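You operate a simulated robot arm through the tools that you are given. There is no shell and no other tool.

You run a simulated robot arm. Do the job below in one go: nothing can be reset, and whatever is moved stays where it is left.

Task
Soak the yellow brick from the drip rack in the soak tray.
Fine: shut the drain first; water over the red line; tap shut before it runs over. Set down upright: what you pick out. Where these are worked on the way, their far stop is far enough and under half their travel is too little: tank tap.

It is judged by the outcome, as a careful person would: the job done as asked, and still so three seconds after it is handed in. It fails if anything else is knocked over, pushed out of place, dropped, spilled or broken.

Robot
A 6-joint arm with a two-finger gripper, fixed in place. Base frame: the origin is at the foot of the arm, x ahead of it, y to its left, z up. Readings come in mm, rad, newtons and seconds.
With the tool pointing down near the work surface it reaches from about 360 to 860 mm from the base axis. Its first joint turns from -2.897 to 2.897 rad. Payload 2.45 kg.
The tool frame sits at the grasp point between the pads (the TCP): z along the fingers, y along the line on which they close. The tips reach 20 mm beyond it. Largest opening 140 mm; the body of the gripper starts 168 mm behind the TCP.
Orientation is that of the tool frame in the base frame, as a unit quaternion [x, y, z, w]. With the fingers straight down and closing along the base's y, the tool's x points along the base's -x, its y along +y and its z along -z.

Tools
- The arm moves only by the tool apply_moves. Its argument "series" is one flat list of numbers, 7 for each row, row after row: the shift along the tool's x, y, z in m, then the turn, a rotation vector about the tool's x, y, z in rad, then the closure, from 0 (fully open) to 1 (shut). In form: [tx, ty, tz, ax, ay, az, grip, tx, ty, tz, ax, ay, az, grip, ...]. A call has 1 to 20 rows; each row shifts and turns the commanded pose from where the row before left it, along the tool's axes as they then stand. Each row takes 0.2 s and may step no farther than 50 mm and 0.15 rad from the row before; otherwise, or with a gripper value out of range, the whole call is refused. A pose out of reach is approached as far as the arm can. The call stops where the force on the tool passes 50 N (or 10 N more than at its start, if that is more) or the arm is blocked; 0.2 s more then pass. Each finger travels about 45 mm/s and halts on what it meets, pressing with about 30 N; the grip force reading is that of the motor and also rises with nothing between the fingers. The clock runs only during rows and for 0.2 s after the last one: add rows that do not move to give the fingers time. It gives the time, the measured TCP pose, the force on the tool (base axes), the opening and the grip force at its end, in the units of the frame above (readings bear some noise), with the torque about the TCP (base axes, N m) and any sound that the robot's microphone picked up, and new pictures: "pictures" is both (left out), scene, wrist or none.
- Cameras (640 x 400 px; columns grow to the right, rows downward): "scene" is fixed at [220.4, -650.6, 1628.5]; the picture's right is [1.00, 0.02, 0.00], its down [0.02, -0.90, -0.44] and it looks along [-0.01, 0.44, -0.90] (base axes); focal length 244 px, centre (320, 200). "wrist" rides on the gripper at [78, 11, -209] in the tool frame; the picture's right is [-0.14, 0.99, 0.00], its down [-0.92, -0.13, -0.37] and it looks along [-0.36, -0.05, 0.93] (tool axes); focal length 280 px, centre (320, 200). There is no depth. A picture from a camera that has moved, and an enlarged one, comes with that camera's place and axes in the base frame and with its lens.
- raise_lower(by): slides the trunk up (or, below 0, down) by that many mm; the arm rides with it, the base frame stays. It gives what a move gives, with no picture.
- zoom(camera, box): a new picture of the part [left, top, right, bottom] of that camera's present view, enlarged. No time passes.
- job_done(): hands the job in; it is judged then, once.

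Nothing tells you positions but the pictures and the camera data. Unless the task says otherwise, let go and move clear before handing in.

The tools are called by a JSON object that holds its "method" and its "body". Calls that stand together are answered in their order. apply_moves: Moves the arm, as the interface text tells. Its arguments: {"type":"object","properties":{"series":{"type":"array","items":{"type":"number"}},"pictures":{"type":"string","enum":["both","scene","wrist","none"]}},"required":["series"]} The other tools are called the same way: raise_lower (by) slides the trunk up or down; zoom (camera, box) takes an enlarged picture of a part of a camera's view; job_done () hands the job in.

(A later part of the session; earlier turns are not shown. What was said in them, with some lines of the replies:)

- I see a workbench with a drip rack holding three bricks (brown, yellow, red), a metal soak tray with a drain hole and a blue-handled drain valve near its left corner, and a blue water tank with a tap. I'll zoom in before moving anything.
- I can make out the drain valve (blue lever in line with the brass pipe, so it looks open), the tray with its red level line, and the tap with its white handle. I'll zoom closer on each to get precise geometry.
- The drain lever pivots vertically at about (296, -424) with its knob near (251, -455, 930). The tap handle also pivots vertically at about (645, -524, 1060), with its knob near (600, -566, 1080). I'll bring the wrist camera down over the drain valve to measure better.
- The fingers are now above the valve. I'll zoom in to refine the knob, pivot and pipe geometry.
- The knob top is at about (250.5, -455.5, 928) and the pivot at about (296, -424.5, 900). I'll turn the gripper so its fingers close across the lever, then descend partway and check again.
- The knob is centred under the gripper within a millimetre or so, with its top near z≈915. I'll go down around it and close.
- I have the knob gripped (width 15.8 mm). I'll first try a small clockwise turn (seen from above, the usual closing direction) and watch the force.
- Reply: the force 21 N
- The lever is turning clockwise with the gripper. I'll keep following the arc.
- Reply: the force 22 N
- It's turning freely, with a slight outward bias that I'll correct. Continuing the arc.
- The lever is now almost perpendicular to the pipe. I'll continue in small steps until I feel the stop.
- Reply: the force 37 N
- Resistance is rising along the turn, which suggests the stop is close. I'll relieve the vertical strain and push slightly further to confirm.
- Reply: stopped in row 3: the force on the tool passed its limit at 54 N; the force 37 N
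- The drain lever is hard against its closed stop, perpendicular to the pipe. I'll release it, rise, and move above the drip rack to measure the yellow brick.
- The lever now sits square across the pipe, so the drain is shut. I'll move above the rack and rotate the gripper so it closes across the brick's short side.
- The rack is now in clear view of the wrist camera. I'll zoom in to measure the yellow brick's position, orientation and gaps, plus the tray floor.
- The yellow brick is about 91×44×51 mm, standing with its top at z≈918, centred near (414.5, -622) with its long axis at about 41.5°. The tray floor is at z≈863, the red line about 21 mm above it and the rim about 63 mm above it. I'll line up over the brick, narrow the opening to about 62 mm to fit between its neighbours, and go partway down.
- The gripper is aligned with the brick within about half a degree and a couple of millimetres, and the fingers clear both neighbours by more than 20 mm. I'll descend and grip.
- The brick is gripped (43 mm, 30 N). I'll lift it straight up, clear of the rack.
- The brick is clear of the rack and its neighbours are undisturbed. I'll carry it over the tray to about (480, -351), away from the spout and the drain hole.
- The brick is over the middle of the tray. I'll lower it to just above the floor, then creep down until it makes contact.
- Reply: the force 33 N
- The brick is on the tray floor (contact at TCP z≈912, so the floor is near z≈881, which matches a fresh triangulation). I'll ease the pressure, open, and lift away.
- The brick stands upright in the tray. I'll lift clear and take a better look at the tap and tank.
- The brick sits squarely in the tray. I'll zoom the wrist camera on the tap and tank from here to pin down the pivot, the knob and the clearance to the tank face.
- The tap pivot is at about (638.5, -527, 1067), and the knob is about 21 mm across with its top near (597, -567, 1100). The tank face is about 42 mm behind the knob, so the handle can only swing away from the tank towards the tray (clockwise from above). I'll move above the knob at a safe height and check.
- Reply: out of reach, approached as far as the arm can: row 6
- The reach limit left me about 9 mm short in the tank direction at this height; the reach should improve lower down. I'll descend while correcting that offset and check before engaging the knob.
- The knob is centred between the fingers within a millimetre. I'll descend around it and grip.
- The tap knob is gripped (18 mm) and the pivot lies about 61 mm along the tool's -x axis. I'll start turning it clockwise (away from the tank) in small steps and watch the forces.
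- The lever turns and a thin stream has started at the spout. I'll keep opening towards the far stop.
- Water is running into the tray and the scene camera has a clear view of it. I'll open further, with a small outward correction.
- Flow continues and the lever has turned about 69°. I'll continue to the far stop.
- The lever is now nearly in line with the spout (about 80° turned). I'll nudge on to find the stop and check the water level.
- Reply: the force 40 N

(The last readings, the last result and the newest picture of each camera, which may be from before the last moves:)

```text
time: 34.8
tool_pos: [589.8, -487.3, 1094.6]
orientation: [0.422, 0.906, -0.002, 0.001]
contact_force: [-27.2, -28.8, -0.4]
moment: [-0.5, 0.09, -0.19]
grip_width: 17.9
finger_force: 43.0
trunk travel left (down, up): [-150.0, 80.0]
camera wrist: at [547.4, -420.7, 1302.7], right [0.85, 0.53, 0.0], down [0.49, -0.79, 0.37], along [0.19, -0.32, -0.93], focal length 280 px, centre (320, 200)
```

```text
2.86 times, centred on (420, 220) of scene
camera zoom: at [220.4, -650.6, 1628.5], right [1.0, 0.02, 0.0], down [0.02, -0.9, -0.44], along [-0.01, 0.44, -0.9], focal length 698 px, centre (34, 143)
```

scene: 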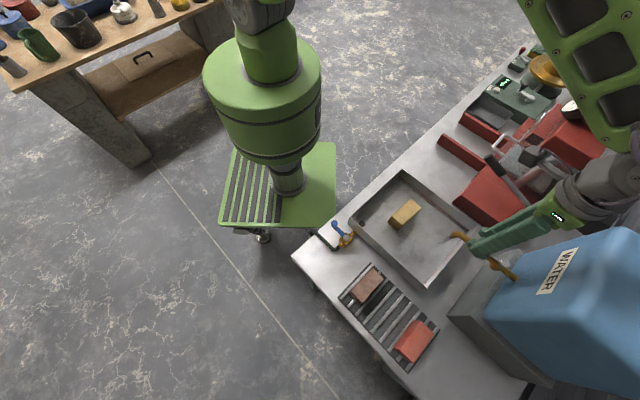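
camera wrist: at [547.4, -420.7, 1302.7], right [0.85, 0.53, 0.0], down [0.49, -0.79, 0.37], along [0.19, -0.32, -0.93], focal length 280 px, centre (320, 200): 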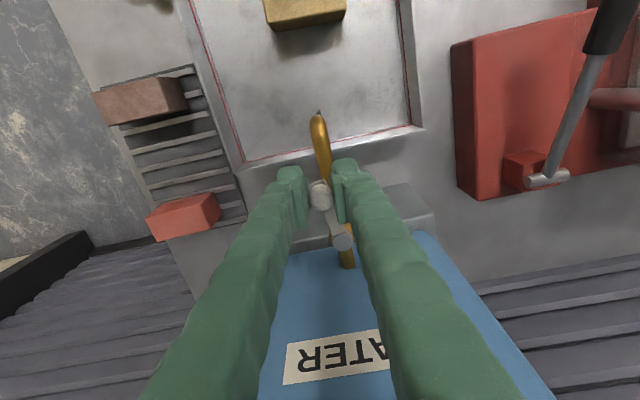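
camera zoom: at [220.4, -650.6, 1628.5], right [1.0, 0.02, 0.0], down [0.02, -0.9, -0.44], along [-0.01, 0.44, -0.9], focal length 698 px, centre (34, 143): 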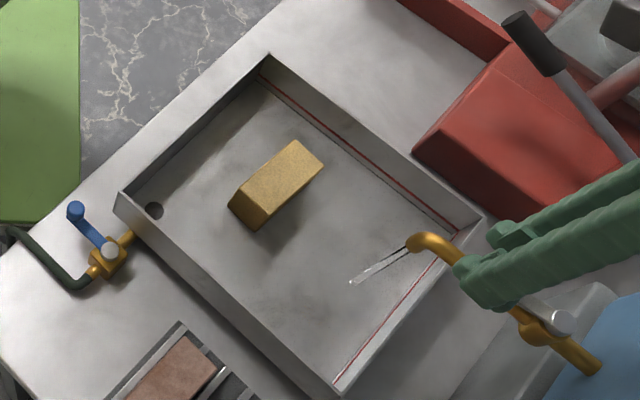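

The far stop is reached (about 40 N opposing), so the tap is fully open. I'll ease off slightly, hold the knob, and watch the level rise.

{"method": "apply_moves", "body": {"series": [0, -0.003, 0, 0, 0, -0.06, 0.95, 0, -0.002, 0, 0, 0, -0.05, 0.95, 0, 0, 0, 0, 0, 0, 0.95, 0, 0, 0, 0, 0, 0, 0.95, 0, 0, 0, 0, 0, 0, 0.95], "pictures": "wrist"}}

{"method": "zoom", "body": {"camera": "scene", "box": [400, 190, 480, 290]}}

{"method": "zoom", "body": {"camera": "scene", "box": [340, 150, 500, 290]}}

{"method": "zoom", "body": {"camera": "wrist", "box": [180, 0, 440, 170]}}

```text
time: 36.0
tool_pos: [588.3, -487.7, 1095.4]
orientation: [0.37, 0.929, -0.002, 0.0]
contact_force: [-24.1, -23.0, 5.5]
moment: [-0.23, 0.3, -0.25]
grip_width: 17.8
finger_force: 43.8
trunk travel left (down, up): [-150.0, 80.0]
camera wrist: at [538.4, -426.1, 1302.7], right [0.78, 0.62, 0.0], down [0.58, -0.72, 0.37], along [0.23, -0.29, -0.93], focal length 280 px, centre (320, 200)
```

wrist: 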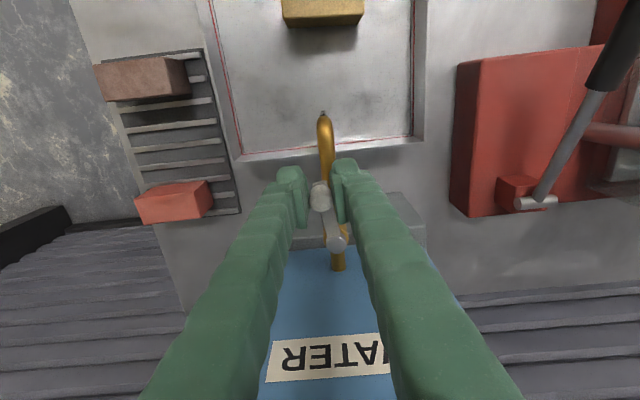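

```text
4.00 times, centred on (440, 240) of scene
camera zoom: at [220.4, -650.6, 1628.5], right [1.0, 0.02, 0.0], down [0.02, -0.9, -0.44], along [-0.01, 0.44, -0.9], focal length 977 px, centre (-160, 40)
```

zoom: 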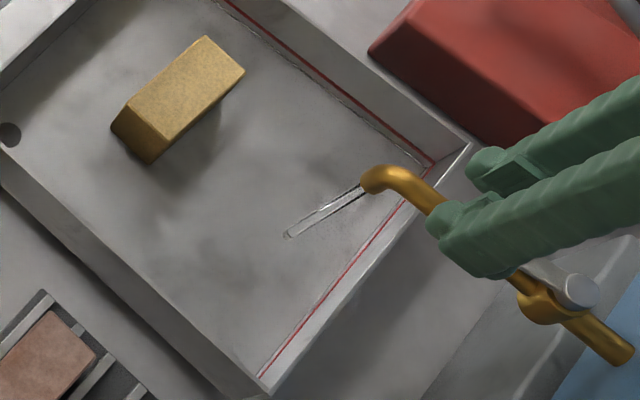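

```text
2.86 times, centred on (420, 220) of scene
camera zoom: at [220.4, -650.6, 1628.5], right [1.0, 0.02, 0.0], down [0.02, -0.9, -0.44], along [-0.01, 0.44, -0.9], focal length 698 px, centre (34, 143)
```

zoom: 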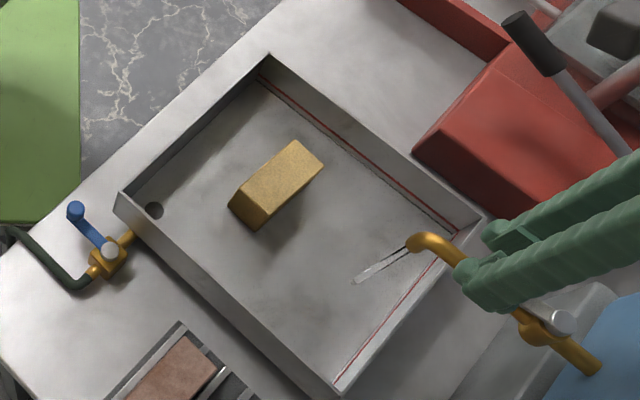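

```text
2.35 times, centred on (310, 85) of wrist
camera zoom: at [538.4, -426.1, 1302.7], right [0.78, 0.62, 0.0], down [0.58, -0.72, 0.37], along [0.23, -0.29, -0.93], focal length 660 px, centre (344, 471)
```

zoom: 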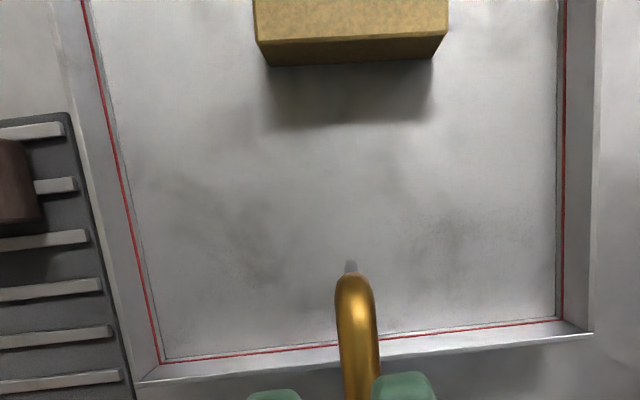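

I think a water edge is appearing on the far wall just below the red line. I'll zoom in there without letting time pass.

{"method": "zoom", "body": {"camera": "scene", "box": [430, 195, 478, 225]}}

{"method": "zoom", "body": {"camera": "scene", "box": [400, 170, 448, 200]}}

{"method": "zoom", "body": {"camera": "scene", "box": [416, 250, 464, 290]}}

{"method": "zoom", "body": {"camera": "wrist", "box": [210, 110, 290, 160]}}

```text
13.33 times, centred on (454, 210) of scene
camera zoom: at [220.4, -650.6, 1628.5], right [1.0, 0.02, 0.0], down [0.02, -0.9, -0.44], along [-0.01, 0.44, -0.9], focal length 3255 px, centre (-1467, 67)
```

zoom: 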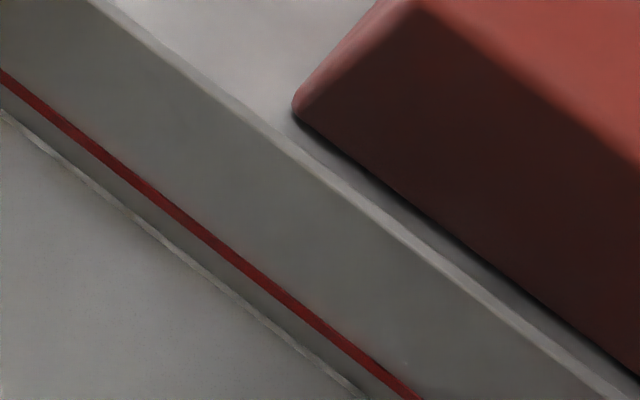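

```text
13.33 times, centred on (424, 185) of scene
camera zoom: at [220.4, -650.6, 1628.5], right [1.0, 0.02, 0.0], down [0.02, -0.9, -0.44], along [-0.01, 0.44, -0.9], focal length 3255 px, centre (-1067, 400)
```

zoom: 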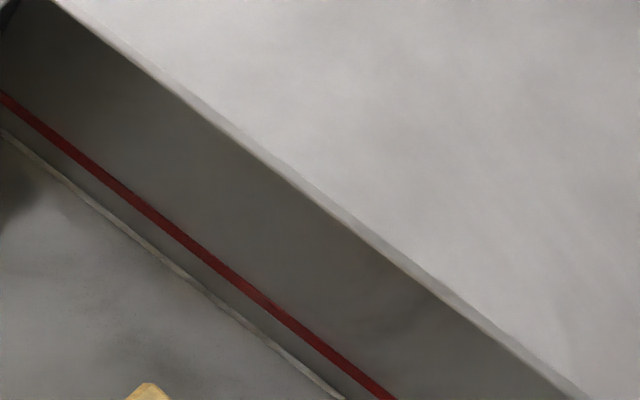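

```text
10.00 times, centred on (440, 270) of scene
camera zoom: at [220.4, -650.6, 1628.5], right [1.0, 0.02, 0.0], down [0.02, -0.9, -0.44], along [-0.01, 0.44, -0.9], focal length 2442 px, centre (-880, -500)
```

zoom: 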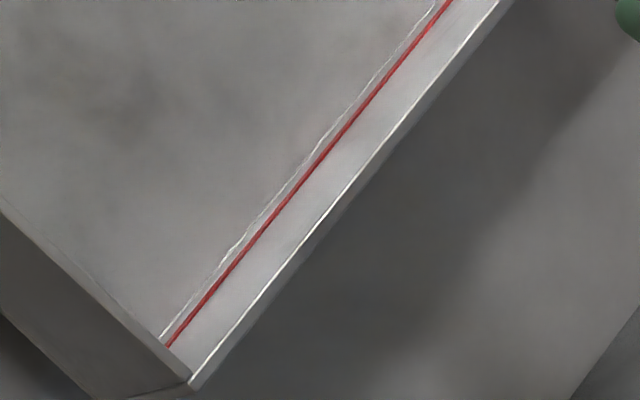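

```text
8.00 times, centred on (250, 135) of wrist
camera zoom: at [538.4, -426.1, 1302.7], right [0.78, 0.62, 0.0], down [0.58, -0.72, 0.37], along [0.23, -0.29, -0.93], focal length 2243 px, centre (880, 720)
```

zoom: 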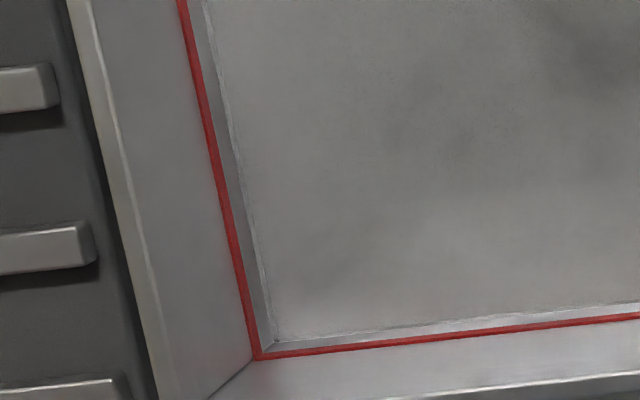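

There's a thin bright edge just inside the red line all round, probably the waterline. I'll wait a second with the knob held and compare.

{"method": "apply_moves", "body": {"series": [0, -0.002, 0, 0, 0, -0.02, 0.95, 0, 0, 0, 0, 0, 0, 0.95, 0, 0, 0, 0, 0, 0, 0.95, 0, 0, 0, 0, 0, 0, 0.95], "pictures": "none"}}

{"method": "zoom", "body": {"camera": "scene", "box": [430, 195, 478, 225]}}

{"method": "zoom", "body": {"camera": "wrist", "box": [210, 110, 290, 160]}}

{"method": "zoom", "body": {"camera": "scene", "box": [340, 150, 500, 290]}}

```text
time: 37.0
tool_pos: [587.5, -487.9, 1093.7]
orientation: [0.361, 0.933, -0.001, 0.0]
contact_force: [-21.7, -13.7, 5.8]
moment: [-0.05, 0.28, -0.21]
grip_width: 18.0
finger_force: 43.4
trunk travel left (down, up): [-150.0, 80.0]
```

```text
13.33 times, centred on (454, 210) of scene
camera zoom: at [220.4, -650.6, 1628.5], right [1.0, 0.02, 0.0], down [0.02, -0.9, -0.44], along [-0.01, 0.44, -0.9], focal length 3255 px, centre (-1467, 67)
```

zoom: 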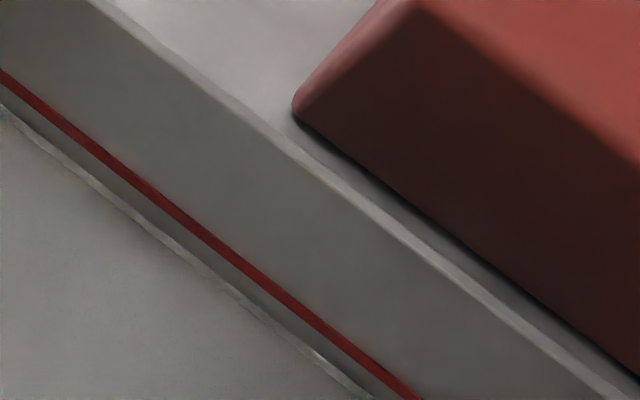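

```text
8.00 times, centred on (250, 135) of wrist
camera zoom: at [536.6, -427.7, 1302.8], right [0.77, 0.64, 0.0], down [0.59, -0.71, 0.37], along [0.24, -0.28, -0.93], focal length 2243 px, centre (880, 720)
```

zoom: 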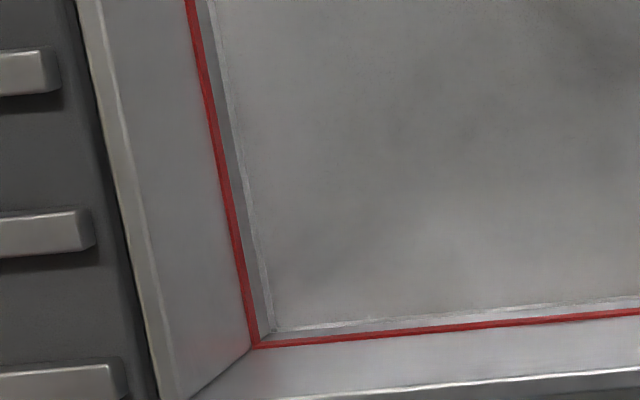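

```text
2.86 times, centred on (420, 220) of scene
camera zoom: at [220.4, -650.6, 1628.5], right [1.0, 0.02, 0.0], down [0.02, -0.9, -0.44], along [-0.01, 0.44, -0.9], focal length 698 px, centre (34, 143)
```

zoom: 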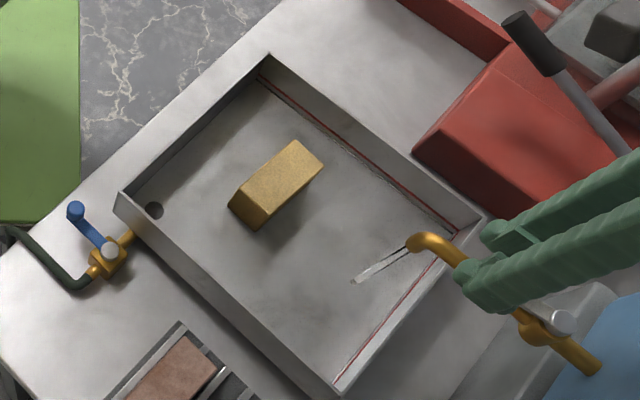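

The bright edge is the waterline: it climbed about 5 px in 1 s, with about 32 px left to the red line and a wide margin to the rim. I'll keep holding and wait a few seconds.

{"method": "apply_moves", "body": {"series": [0, -0.002, 0, 0, 0, 0, 0.95, 0, 0, 0, 0, 0, 0, 0.95, 0, 0, 0, 0, 0, 0, 0.95, 0, 0, 0, 0, 0, 0, 0.95, 0, 0, 0, 0, 0, 0, 0.95, 0, 0, 0, 0, 0, 0, 0.95, 0, 0, 0, 0, 0, 0, 0.95, 0, 0, 0, 0, 0, 0, 0.95, 0, 0, 0, 0, 0, 0, 0.95, 0, 0, 0, 0, 0, 0, 0.95, 0, 0, 0, 0, 0, 0, 0.95, 0, 0, 0, 0, 0, 0, 0.95, 0, 0, 0, 0, 0, 0, 0.95, 0, 0, 0, 0, 0, 0, 0.95], "pictures": "none"}}

{"method": "zoom", "body": {"camera": "scene", "box": [430, 195, 478, 225]}}

{"method": "zoom", "body": {"camera": "wrist", "box": [210, 110, 290, 160]}}

{"method": "zoom", "body": {"camera": "scene", "box": [340, 150, 500, 290]}}

```text
time: 40.0
tool_pos: [587.8, -488.3, 1094.6]
orientation: [0.361, 0.932, 0.0, 0.001]
contact_force: [-14.3, -8.0, 4.3]
moment: [-0.14, 0.12, -0.15]
grip_width: 17.8
finger_force: 43.4
trunk travel left (down, up): [-150.0, 80.0]
```

```text
13.33 times, centred on (454, 210) of scene
camera zoom: at [220.4, -650.6, 1628.5], right [1.0, 0.02, 0.0], down [0.02, -0.9, -0.44], along [-0.01, 0.44, -0.9], focal length 3255 px, centre (-1467, 67)
```

zoom: 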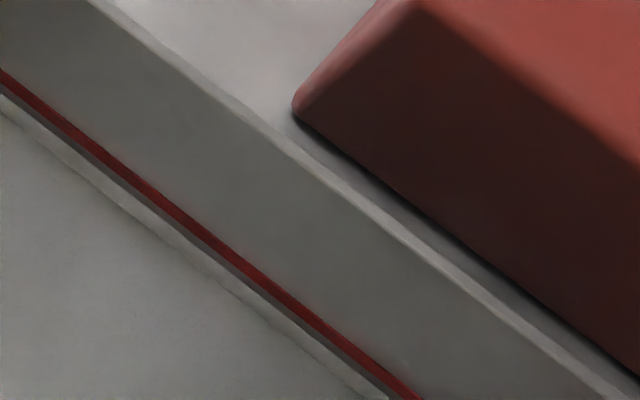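

```text
8.00 times, centred on (250, 135) of wrist
camera zoom: at [536.3, -428.1, 1302.7], right [0.77, 0.64, 0.0], down [0.59, -0.71, 0.37], along [0.24, -0.28, -0.93], focal length 2243 px, centre (880, 720)
```

zoom: 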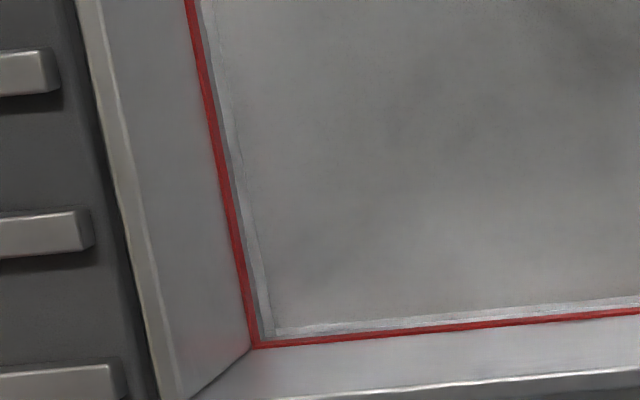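

```text
2.86 times, centred on (420, 220) of scene
camera zoom: at [220.4, -650.6, 1628.5], right [1.0, 0.02, 0.0], down [0.02, -0.9, -0.44], along [-0.01, 0.44, -0.9], focal length 698 px, centre (34, 143)
```

zoom: 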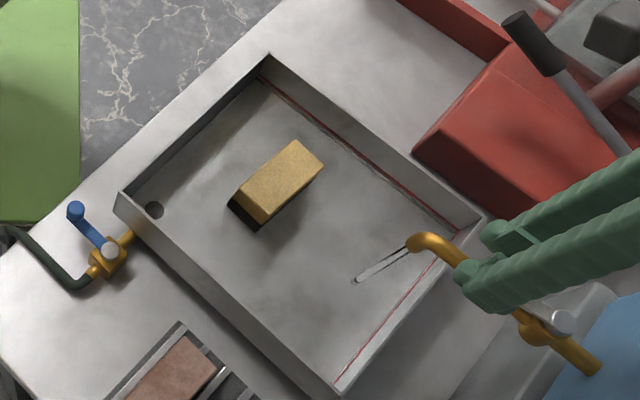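

The waterline is about two thirds of the way to the red line and rising about 4.5 px/s. I'll keep waiting.

{"method": "apply_moves", "body": {"series": [0, 0, 0, 0, 0, 0, 0.95, 0, 0, 0, 0, 0, 0, 0.95, 0, 0, 0, 0, 0, 0, 0.95, 0, 0, 0, 0, 0, 0, 0.95, 0, 0, 0, 0, 0, 0, 0.95, 0, 0, 0, 0, 0, 0, 0.95, 0, 0, 0, 0, 0, 0, 0.95, 0, 0, 0, 0, 0, 0, 0.95, 0, 0, 0, 0, 0, 0, 0.95, 0, 0, 0, 0, 0, 0, 0.95, 0, 0, 0, 0, 0, 0, 0.95, 0, 0, 0, 0, 0, 0, 0.95, 0, 0, 0, 0, 0, 0, 0.95, 0, 0, 0, 0, 0, 0, 0.95, 0, 0, 0, 0, 0, 0, 0.95, 0, 0, 0, 0, 0, 0, 0.95, 0, 0, 0, 0, 0, 0, 0.95, 0, 0, 0, 0, 0, 0, 0.95, 0, 0, 0, 0, 0, 0, 0.95, 0, 0, 0, 0, 0, 0, 0.95], "pictures": "none"}}

{"method": "zoom", "body": {"camera": "scene", "box": [430, 195, 478, 225]}}

{"method": "zoom", "body": {"camera": "wrist", "box": [210, 110, 290, 160]}}

{"method": "zoom", "body": {"camera": "scene", "box": [340, 150, 500, 290]}}

```text
time: 44.2
tool_pos: [588.2, -488.8, 1094.9]
orientation: [0.361, 0.932, 0.0, 0.0]
contact_force: [-14.0, -9.8, 4.2]
moment: [-0.09, 0.13, -0.14]
grip_width: 18.0
finger_force: 43.4
trunk travel left (down, up): [-150.0, 80.0]
```

```text
13.33 times, centred on (454, 210) of scene
camera zoom: at [220.4, -650.6, 1628.5], right [1.0, 0.02, 0.0], down [0.02, -0.9, -0.44], along [-0.01, 0.44, -0.9], focal length 3255 px, centre (-1467, 67)
```

zoom: 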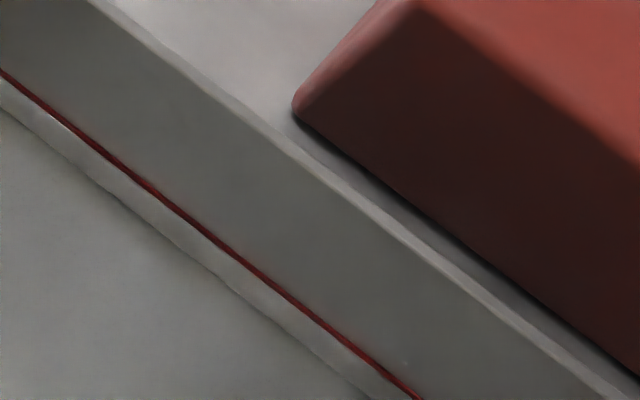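

```text
8.00 times, centred on (250, 135) of wrist
camera zoom: at [536.3, -428.1, 1302.7], right [0.77, 0.64, 0.0], down [0.59, -0.71, 0.37], along [0.24, -0.28, -0.93], focal length 2243 px, centre (880, 720)
```

zoom: 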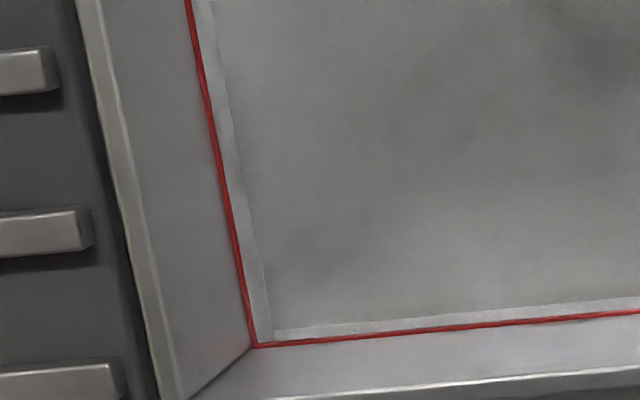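

```text
2.86 times, centred on (420, 220) of scene
camera zoom: at [220.4, -650.6, 1628.5], right [1.0, 0.02, 0.0], down [0.02, -0.9, -0.44], along [-0.01, 0.44, -0.9], focal length 698 px, centre (34, 143)
```

zoom: 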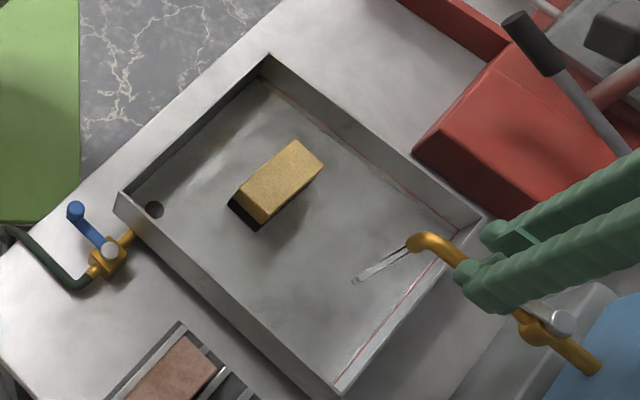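

The water is now right at the red line (covering its lower half). I'll wait about 4 more seconds for a clear margin, then close the tap.

{"method": "apply_moves", "body": {"series": [0, 0, 0, 0, 0, 0, 0.95, 0, 0, 0, 0, 0, 0, 0.95, 0, 0, 0, 0, 0, 0, 0.95, 0, 0, 0, 0, 0, 0, 0.95, 0, 0, 0, 0, 0, 0, 0.95, 0, 0, 0, 0, 0, 0, 0.95, 0, 0, 0, 0, 0, 0, 0.95, 0, 0, 0, 0, 0, 0, 0.95, 0, 0, 0, 0, 0, 0, 0.95, 0, 0, 0, 0, 0, 0, 0.95, 0, 0, 0, 0, 0, 0, 0.95, 0, 0, 0, 0, 0, 0, 0.95, 0, 0, 0, 0, 0, 0, 0.95, 0, 0, 0, 0, 0, 0, 0.95, 0, 0, 0, 0, 0, 0, 0.95, 0, 0, 0, 0, 0, 0, 0.95, 0, 0, 0, 0, 0, 0, 0.95, 0, 0, 0, 0, 0, 0, 0.95], "pictures": "none"}}

{"method": "zoom", "body": {"camera": "scene", "box": [430, 195, 478, 225]}}

{"method": "zoom", "body": {"camera": "wrist", "box": [210, 110, 290, 160]}}

{"method": "zoom", "body": {"camera": "wrist", "box": [240, 150, 400, 250]}}

```text
time: 48.0
tool_pos: [587.6, -490.0, 1095.9]
orientation: [0.362, 0.932, 0.0, 0.001]
contact_force: [-13.7, -10.4, 5.3]
moment: [-0.14, 0.13, -0.15]
grip_width: 17.9
finger_force: 43.7
trunk travel left (down, up): [-150.0, 80.0]
```

```text
13.33 times, centred on (454, 210) of scene
camera zoom: at [220.4, -650.6, 1628.5], right [1.0, 0.02, 0.0], down [0.02, -0.9, -0.44], along [-0.01, 0.44, -0.9], focal length 3255 px, centre (-1467, 67)
```

zoom: 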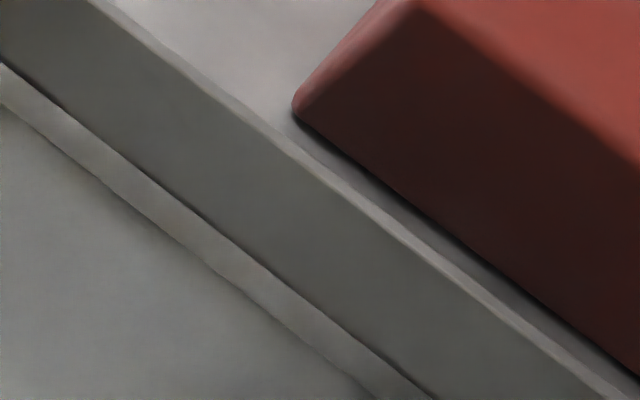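

```text
8.00 times, centred on (250, 135) of wrist
camera zoom: at [536.4, -428.2, 1302.7], right [0.77, 0.64, 0.0], down [0.59, -0.71, 0.37], along [0.24, -0.28, -0.93], focal length 2243 px, centre (880, 720)
```

zoom: 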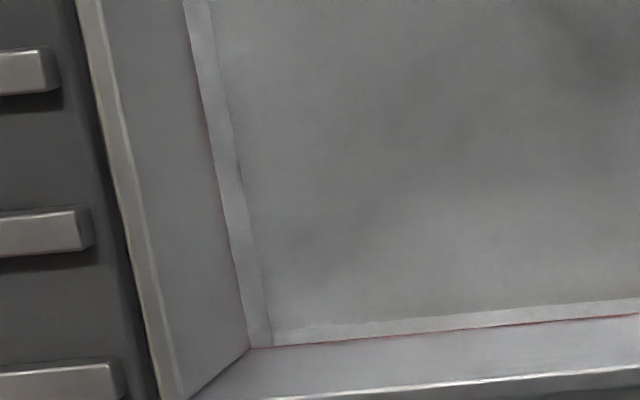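

```text
4.00 times, centred on (320, 200) of wrist
camera zoom: at [536.4, -428.2, 1302.7], right [0.77, 0.64, 0.0], down [0.59, -0.71, 0.37], along [0.24, -0.28, -0.93], focal length 1122 px, centre (320, 200)
```

zoom: 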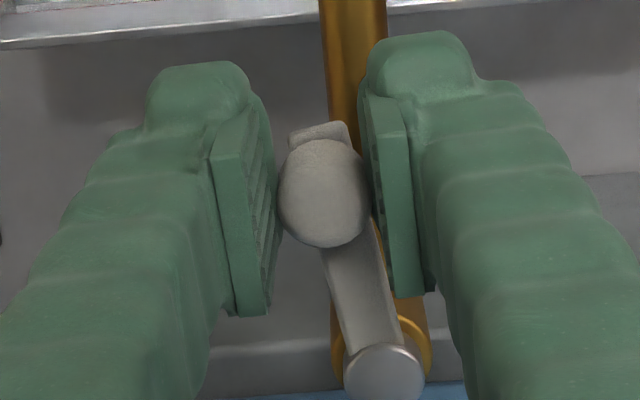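

The red line is now fully covered. I'll allow about 3 more seconds for a few millimetres of margin, which still leaves the rim far above, then close.

{"method": "apply_moves", "body": {"series": [0, 0, 0, 0, 0, 0, 0.95, 0, 0, 0, 0, 0, 0, 0.95, 0, 0, 0, 0, 0, 0, 0.95, 0, 0, 0, 0, 0, 0, 0.95, 0, 0, 0, 0, 0, 0, 0.95, 0, 0, 0, 0, 0, 0, 0.95, 0, 0, 0, 0, 0, 0, 0.95, 0, 0, 0, 0, 0, 0, 0.95, 0, 0, 0, 0, 0, 0, 0.95, 0, 0, 0, 0, 0, 0, 0.95, 0, 0, 0, 0, 0, 0, 0.95, 0, 0, 0, 0, 0, 0, 0.95, 0, 0, 0, 0, 0, 0, 0.95, 0, 0, 0, 0, 0, 0, 0.95], "pictures": "none"}}

{"method": "zoom", "body": {"camera": "scene", "box": [430, 195, 478, 225]}}

{"method": "zoom", "body": {"camera": "scene", "box": [340, 150, 500, 290]}}

```text
time: 51.0
tool_pos: [586.7, -488.8, 1095.1]
orientation: [0.362, 0.932, -0.001, 0.001]
contact_force: [-13.0, -9.9, 6.2]
moment: [-0.13, 0.11, -0.15]
grip_width: 17.9
finger_force: 42.8
trunk travel left (down, up): [-150.0, 80.0]
```

```text
13.33 times, centred on (454, 210) of scene
camera zoom: at [220.4, -650.6, 1628.5], right [1.0, 0.02, 0.0], down [0.02, -0.9, -0.44], along [-0.01, 0.44, -0.9], focal length 3255 px, centre (-1467, 67)
```

zoom: 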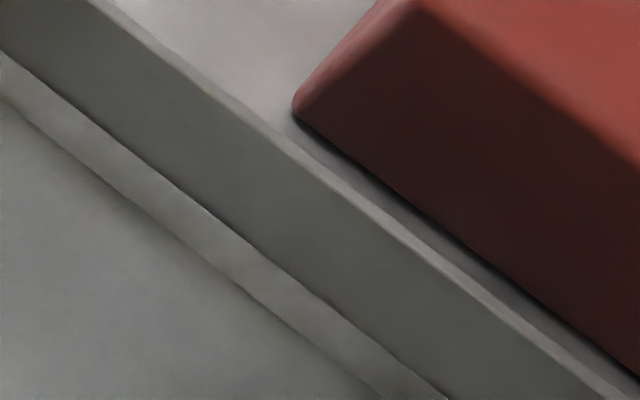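

```text
2.86 times, centred on (420, 220) of scene
camera zoom: at [220.4, -650.6, 1628.5], right [1.0, 0.02, 0.0], down [0.02, -0.9, -0.44], along [-0.01, 0.44, -0.9], focal length 698 px, centre (34, 143)
```

zoom: 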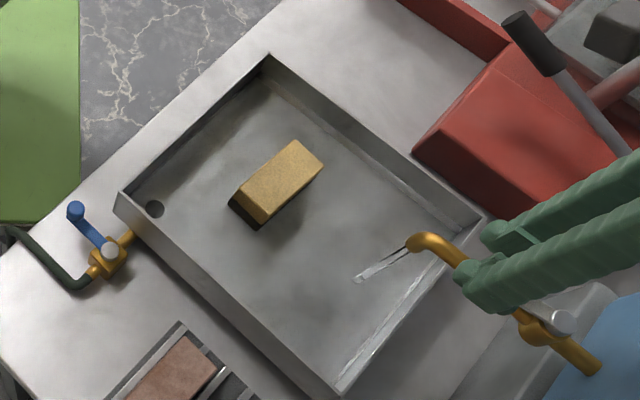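

The water is about 4–5 mm over the red line with most of the wall still above it. I'll turn the tap back counter-clockwise to close it.

{"method": "apply_moves", "body": {"series": [-0.0013, -0.0078, 0, 0, 0, -0.12, 0.95, -0.0014, -0.0078, 0, 0, 0, -0.12, 0.95, -0.0014, -0.0078, 0, 0, 0, -0.12, 0.95, -0.0014, -0.0078, 0, 0, 0, -0.12, 0.95], "pictures": "none"}}

```text
time: 52.0
tool_pos: [575.5, -516.2, 1094.6]
orientation: [0.128, 0.992, -0.001, 0.001]
contact_force: [-6.0, 3.5, 11.9]
moment: [0.02, -0.15, 0.2]
grip_width: 17.9
finger_force: 43.1
trunk travel left (down, up): [-150.0, 80.0]
```

Forces are low and the lever is following. Continuing to close.

{"method": "apply_moves", "body": {"series": [-0.0013, -0.0078, 0, 0, 0, -0.12, 0.95, -0.0014, -0.0078, 0, 0, 0, -0.12, 0.95, -0.0014, -0.0078, 0, 0, 0, -0.12, 0.95, -0.0014, -0.0078, 0, 0, 0, -0.12, 0.95, -0.0014, -0.0078, 0, 0, 0, -0.12, 0.95], "pictures": "both"}}

{"method": "zoom", "body": {"camera": "scene", "box": [340, 150, 500, 290]}}

{"method": "zoom", "body": {"camera": "wrist", "box": [240, 150, 400, 250]}}

```text
time: 53.2
tool_pos: [582.5, -556.0, 1095.3]
orientation: [-0.171, 0.985, -0.001, 0.0]
contact_force: [-4.9, -0.7, -0.3]
moment: [0.11, -0.12, 0.17]
grip_width: 18.0
finger_force: 43.2
trunk travel left (down, up): [-150.0, 80.0]
camera wrist: at [505.1, -572.8, 1302.8], right [-0.2, 0.98, 0.0], down [0.91, 0.19, 0.37], along [0.36, 0.07, -0.93], focal length 280 px, centre (320, 200)
```

scene: 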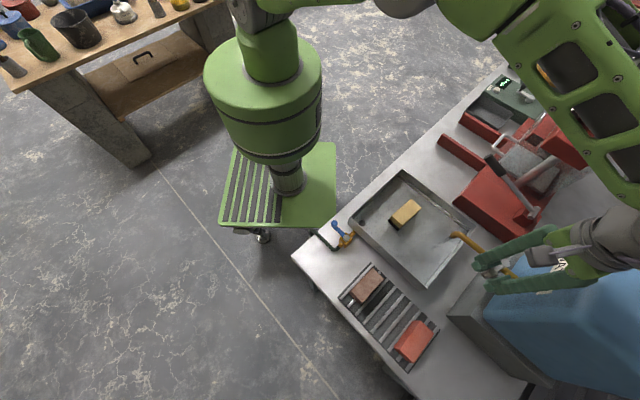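
wrist: 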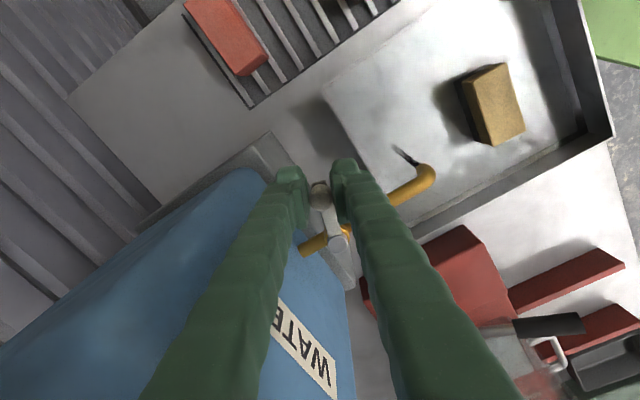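

```text
2.86 times, centred on (420, 220) of scene
camera zoom: at [220.4, -650.6, 1628.5], right [1.0, 0.02, 0.0], down [0.02, -0.9, -0.44], along [-0.01, 0.44, -0.9], focal length 698 px, centre (34, 143)
```

zoom: 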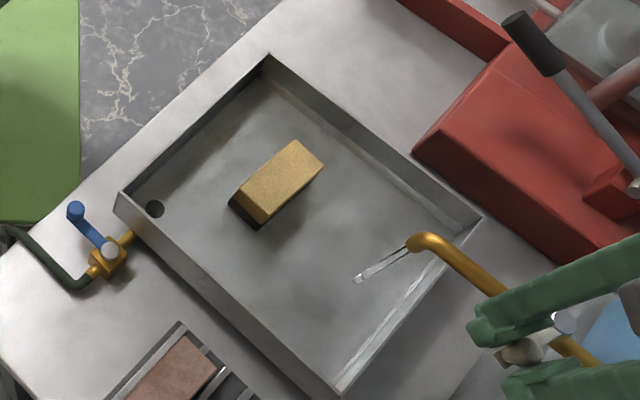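

```text
4.00 times, centred on (320, 200) of wrist
camera zoom: at [505.1, -572.8, 1302.8], right [-0.2, 0.98, 0.0], down [0.91, 0.19, 0.37], along [0.36, 0.07, -0.93], focal length 1122 px, centre (320, 200)
```

zoom: 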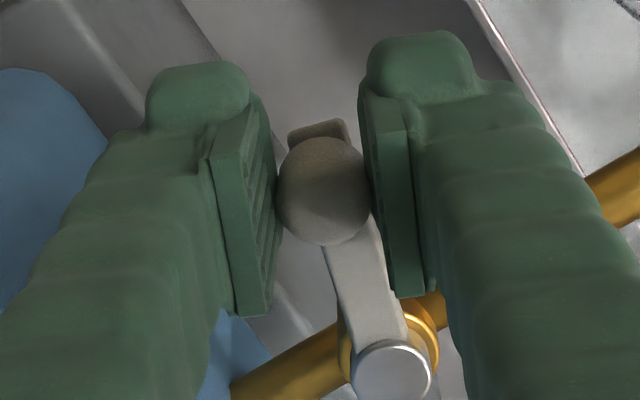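

The lever is about 17° from its closed position. I'll bring it the rest of the way to the stop.

{"method": "apply_moves", "body": {"series": [-0.0012, -0.0065, 0, 0, 0, -0.1, 0.95, -0.0012, -0.0065, 0, 0, 0, -0.1, 0.95, -0.0012, -0.0065, 0, 0, 0, -0.1, 0.95], "pictures": "both"}}

{"method": "zoom", "body": {"camera": "scene", "box": [420, 210, 500, 290]}}

{"method": "zoom", "body": {"camera": "wrist", "box": [240, 150, 400, 250]}}

{"method": "zoom", "body": {"camera": "wrist", "box": [360, 120, 480, 220]}}

```text
time: 54.0
tool_pos: [594.2, -571.4, 1094.1]
orientation: [-0.315, 0.949, 0.0, 0.0]
contact_force: [-6.7, 0.5, -3.3]
moment: [-0.14, 0.26, -0.18]
grip_width: 18.0
finger_force: 43.5
trunk travel left (down, up): [-150.0, 80.0]
camera wrist: at [524.5, -610.3, 1302.9], right [-0.48, 0.88, 0.0], down [0.81, 0.45, 0.37], along [0.32, 0.18, -0.93], focal length 280 px, centre (320, 200)
```

scene: 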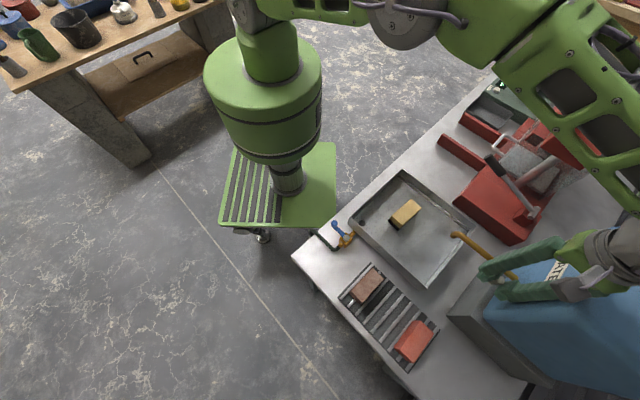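
wrist: 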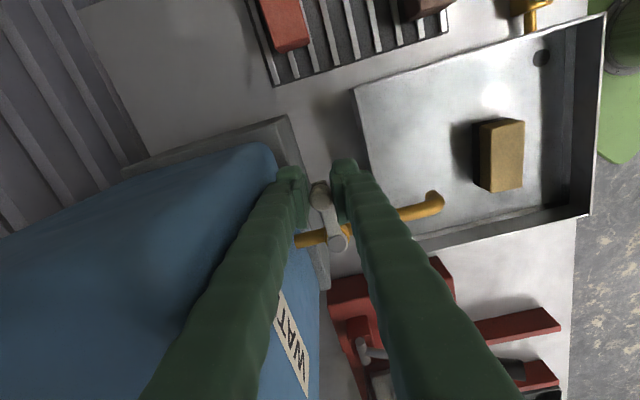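

```text
5.00 times, centred on (460, 250) of scene
camera zoom: at [220.4, -650.6, 1628.5], right [1.0, 0.02, 0.0], down [0.02, -0.9, -0.44], along [-0.01, 0.44, -0.9], focal length 1221 px, centre (-380, -50)
```

zoom: 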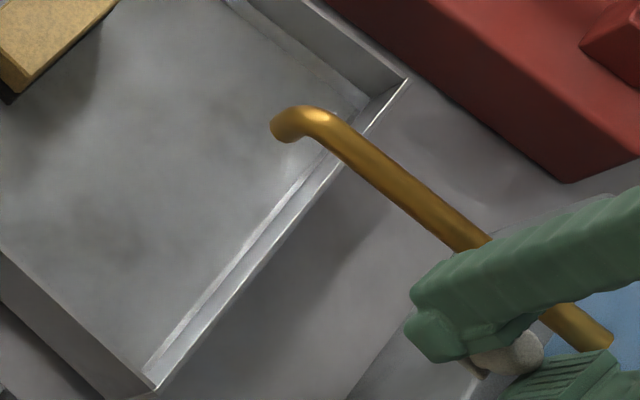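

```text
4.00 times, centred on (320, 200) of wrist
camera zoom: at [524.5, -610.3, 1302.9], right [-0.48, 0.88, 0.0], down [0.81, 0.45, 0.37], along [0.32, 0.18, -0.93], focal length 1122 px, centre (320, 200)
```

zoom: 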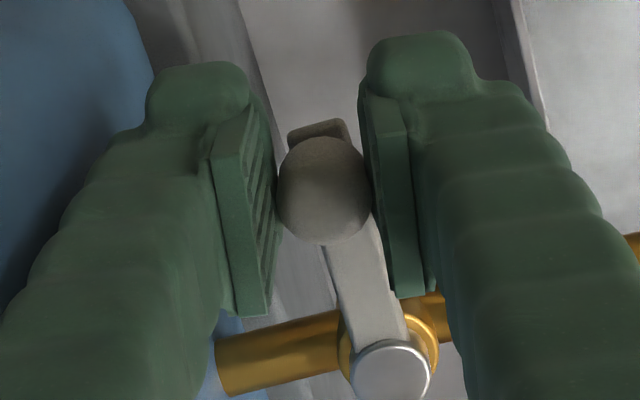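

```text
4.00 times, centred on (420, 170) of wrist
camera zoom: at [524.5, -610.3, 1302.9], right [-0.48, 0.88, 0.0], down [0.81, 0.45, 0.37], along [0.32, 0.18, -0.93], focal length 1122 px, centre (-80, 320)
```

zoom: 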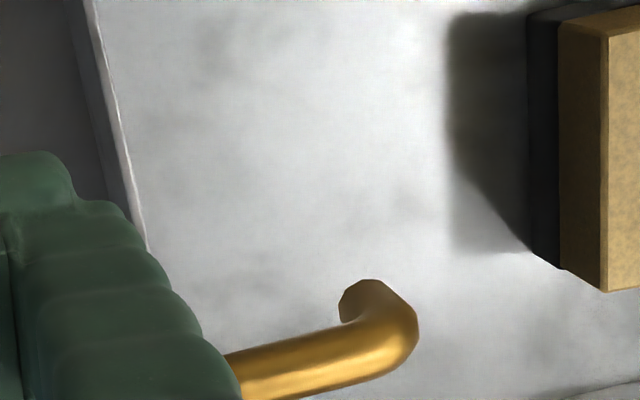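

The stream has stopped and the handle is back where it started. I'll give it a small extra nudge to confirm it's on the closed stop.

{"method": "apply_moves", "body": {"series": [-0.0004, -0.0026, 0, 0, 0, -0.04, 0.95, 0, 0, 0, 0, 0, 0, 0.95], "pictures": "none"}}

{"method": "zoom", "body": {"camera": "wrist", "box": [240, 150, 400, 250]}}

{"method": "zoom", "body": {"camera": "scene", "box": [430, 195, 478, 225]}}

```text
time: 54.6
tool_pos: [595.3, -572.5, 1094.7]
orientation: [-0.335, 0.942, -0.001, 0.0]
contact_force: [-13.4, 10.4, -0.5]
moment: [0.38, -0.12, 0.08]
grip_width: 17.9
finger_force: 43.0
trunk travel left (down, up): [-150.0, 80.0]
```

```text
4.00 times, centred on (320, 200) of wrist
camera zoom: at [526.9, -613.6, 1302.9], right [-0.52, 0.86, 0.0], down [0.8, 0.48, 0.37], along [0.31, 0.19, -0.93], focal length 1122 px, centre (320, 200)
```

zoom: 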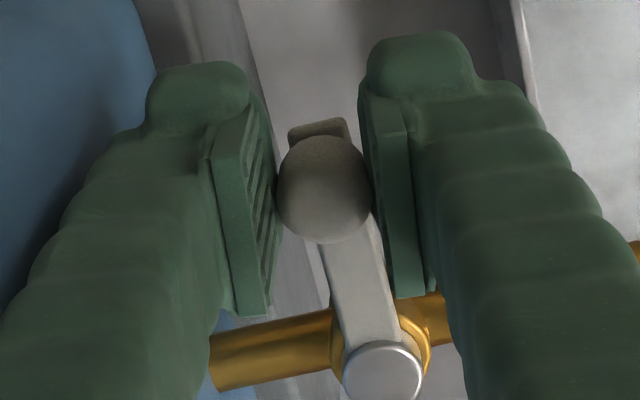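

```text
13.33 times, centred on (454, 210) of scene
camera zoom: at [220.4, -650.6, 1628.5], right [1.0, 0.02, 0.0], down [0.02, -0.9, -0.44], along [-0.01, 0.44, -0.9], focal length 3255 px, centre (-1467, 67)
```

zoom: 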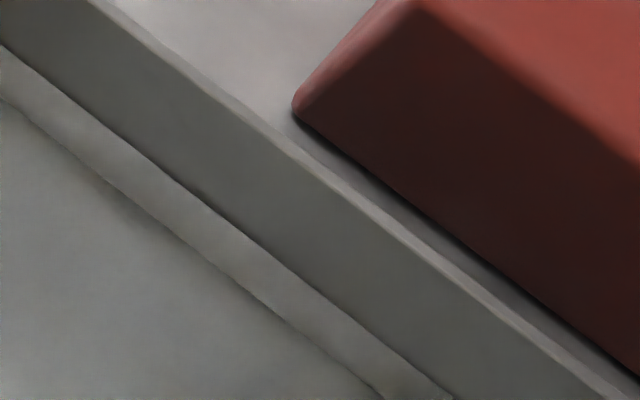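

The handle is on its closed stop (about 17 N opposing), no water is running, and the level is holding well over the line. I'll open the fingers and rise straight up off the knob.

{"method": "apply_moves", "body": {"series": [0, 0, 0, 0, 0, 0, 0.85, 0, 0, 0, 0, 0, 0, 0.76, 0, 0, 0, 0, 0, 0, 0.76, 0, 0, 0, 0, 0, 0, 0.76], "pictures": "none"}}

{"method": "zoom", "body": {"camera": "wrist", "box": [240, 150, 400, 250]}}

```text
time: 55.6
tool_pos: [597.8, -573.3, 1094.9]
orientation: [-0.334, 0.943, 0.0, 0.0]
contact_force: [-0.5, 1.3, 1.1]
moment: [0.05, -0.02, 0.05]
grip_width: 31.9
finger_force: 0.0
trunk travel left (down, up): [-150.0, 80.0]
```

```text
4.00 times, centred on (320, 200) of wrist
camera zoom: at [528.3, -614.5, 1302.6], right [-0.52, 0.86, 0.0], down [0.8, 0.48, 0.37], along [0.32, 0.19, -0.93], focal length 1122 px, centre (320, 200)
```

zoom: 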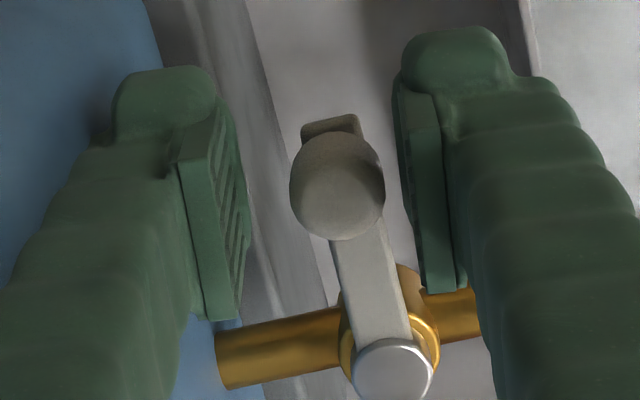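

The knob is free of both fingers. Rising straight up, then retreating away from the tank.

{"method": "apply_moves", "body": {"series": [0, 0.001, -0.02, 0, 0, 0, 0.76, 0, 0, -0.03, 0, 0, 0, 0.76, 0, 0, -0.03, 0, 0, 0, 0.76, 0, 0, -0.02, 0, 0, 0, 0.76, 0, 0.03, -0.02, 0, 0, 0, 0.76, 0, 0.04, -0.02, 0, 0, 0, 0.76, 0, 0.045, -0.01, 0, 0, 0, 0.76, 0, 0.045, 0, 0, 0, 0, 0.76, 0, 0.045, 0, 0, 0, 0, 0.76, 0, 0, 0, 0, 0, 0, 0.76], "pictures": "both"}}

{"method": "zoom", "body": {"camera": "scene", "box": [340, 150, 500, 290]}}

{"method": "zoom", "body": {"camera": "scene", "box": [446, 224, 526, 294]}}

{"method": "zoom", "body": {"camera": "scene", "box": [430, 195, 478, 225]}}

```text
time: 57.8
tool_pos: [466.7, -415.1, 1245.8]
orientation: [-0.335, 0.942, 0.0, 0.0]
contact_force: [-0.5, 0.0, 0.9]
moment: [-0.01, 0.01, 0.01]
grip_width: 33.7
finger_force: 0.1
trunk travel left (down, up): [-150.0, 80.0]
camera wrist: at [398.4, -455.9, 1453.7], right [-0.52, 0.86, 0.0], down [0.8, 0.48, 0.37], along [0.32, 0.19, -0.93], focal length 280 px, centre (320, 200)
```

scene: 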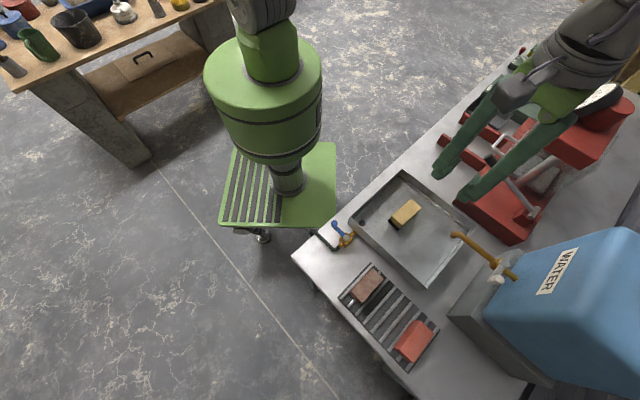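
wrist: 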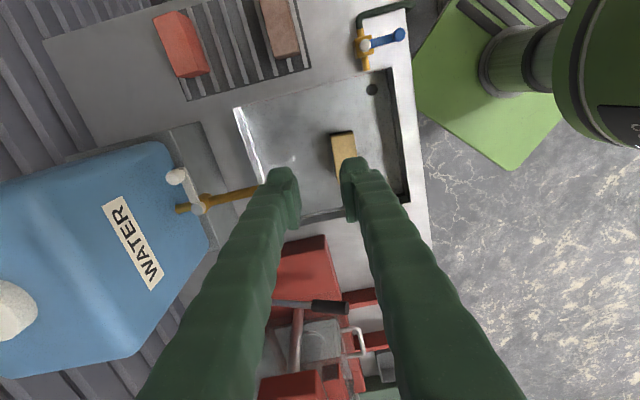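

```text
2.86 times, centred on (420, 220) of scene
camera zoom: at [220.4, -650.6, 1628.5], right [1.0, 0.02, 0.0], down [0.02, -0.9, -0.44], along [-0.01, 0.44, -0.9], focal length 698 px, centre (34, 143)
```

zoom: 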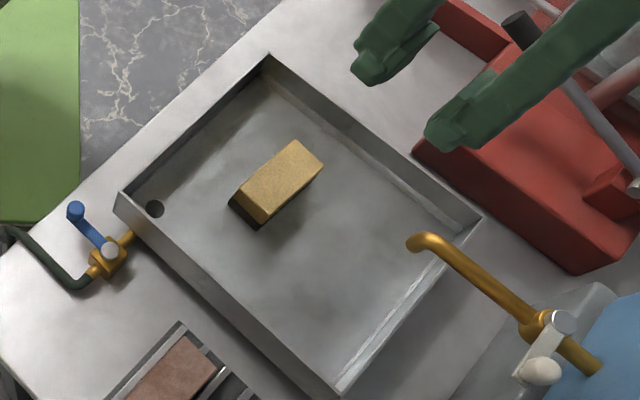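

```text
5.71 times, centred on (486, 259) of scene
camera zoom: at [220.4, -650.6, 1628.5], right [1.0, 0.02, 0.0], down [0.02, -0.9, -0.44], along [-0.01, 0.44, -0.9], focal length 1395 px, centre (-629, -137)
```

zoom: 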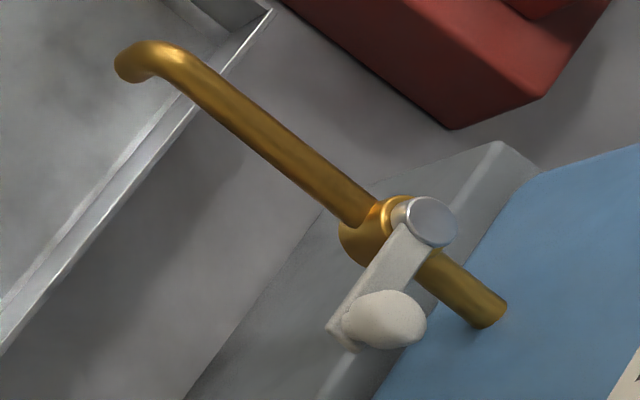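

```text
13.33 times, centred on (454, 210) of scene
camera zoom: at [220.4, -650.6, 1628.5], right [1.0, 0.02, 0.0], down [0.02, -0.9, -0.44], along [-0.01, 0.44, -0.9], focal length 3255 px, centre (-1467, 67)
```

zoom: 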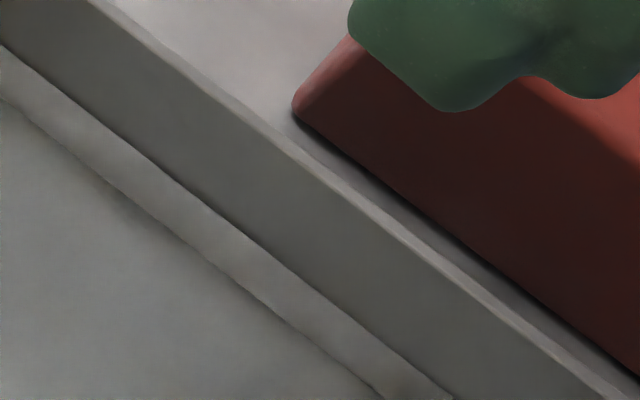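

The tap handle is exactly where it was at the start, no water is running, the red line is submerged all round, and the arm is clear. I'll do one last wait of a few seconds to confirm the level holds.

{"method": "apply_moves", "body": {"series": [0, 0.02, -0.02, 0, 0, 0, 0.76, 0, 0, 0, 0, 0, 0, 0.76, 0, 0, 0, 0, 0, 0, 0.76, 0, 0, 0, 0, 0, 0, 0.76, 0, 0, 0, 0, 0, 0, 0.76, 0, 0, 0, 0, 0, 0, 0.76, 0, 0, 0, 0, 0, 0, 0.76, 0, 0, 0, 0, 0, 0, 0.76, 0, 0, 0, 0, 0, 0, 0.76, 0, 0, 0, 0, 0, 0, 0.76, 0, 0, 0, 0, 0, 0, 0.76, 0, 0, 0, 0, 0, 0, 0.76, 0, 0, 0, 0, 0, 0, 0.76, 0, 0, 0, 0, 0, 0, 0.76, 0, 0, 0, 0, 0, 0, 0.76], "pictures": "scene"}}

{"method": "zoom", "body": {"camera": "scene", "box": [430, 195, 478, 225]}}

{"method": "zoom", "body": {"camera": "scene", "box": [310, 160, 480, 350]}}

```text
time: 61.0
tool_pos: [453.6, -399.0, 1266.5]
orientation: [-0.335, 0.942, 0.0, 0.0]
contact_force: [-0.1, 0.9, 0.0]
moment: [0.01, 0.02, 0.0]
grip_width: 33.7
finger_force: 0.2
trunk travel left (down, up): [-150.0, 80.0]
```

scene: 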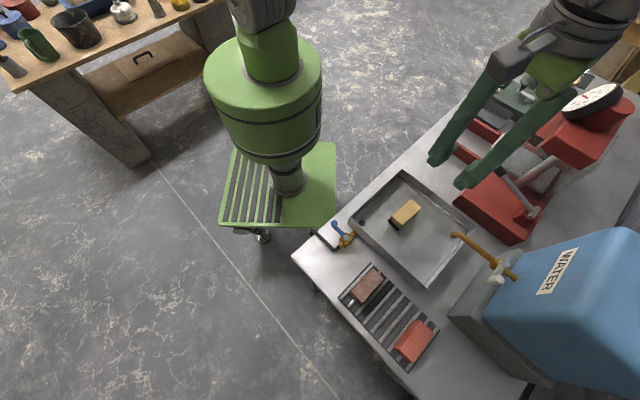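

```text
13.33 times, centred on (454, 210) of scene
camera zoom: at [220.4, -650.6, 1628.5], right [1.0, 0.02, 0.0], down [0.02, -0.9, -0.44], along [-0.01, 0.44, -0.9], focal length 3255 px, centre (-1467, 67)
```

zoom: 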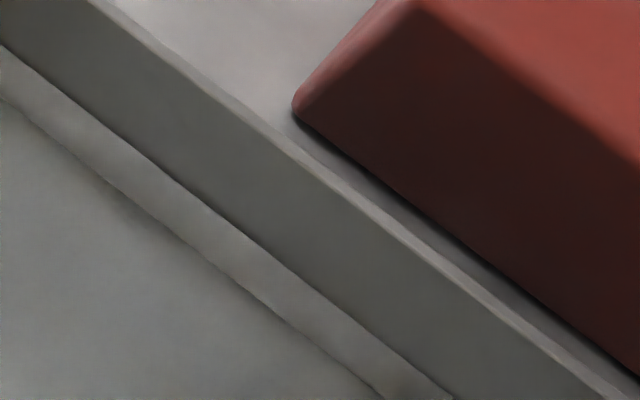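

```text
2.11 times, centred on (395, 255) of scene
camera zoom: at [220.4, -650.6, 1628.5], right [1.0, 0.02, 0.0], down [0.02, -0.9, -0.44], along [-0.01, 0.44, -0.9], focal length 514 px, centre (162, 84)
```

zoom: 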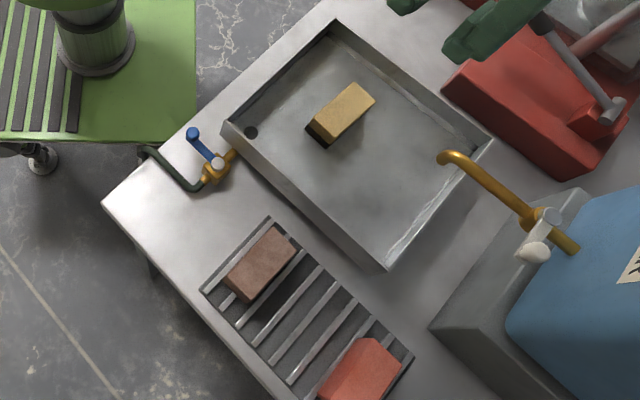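

The level has not moved for over six seconds. The drain and tap are shut, the yellow brick stands upright in the water, and the other two bricks are still in place on the rack. The arm is clear, so I'm handing the job in.

{"method": "job_done", "body": {}}

```text
The job is handed in.
```

The yellow brick is soaking in the tray, and I've handed the job in; no verdict came back with it.

- **Drain:** I shut it first, turning the lever until it hit its stop square across the pipe.
- **Brick:** It stands upright in the tray, away from the spout and the drain hole. The other two bricks are still on the rack.
- **Water:** It is about 5 mm over the red line, by my estimate from the pictures, and well below the rim. The level held steady for over six seconds after I closed the tap.
- **Tap:** I opened it to its far stop, then closed it back to its stop. No water is running.

The pictures show nothing spilled or knocked out of place, and the arm is clear of the bench.
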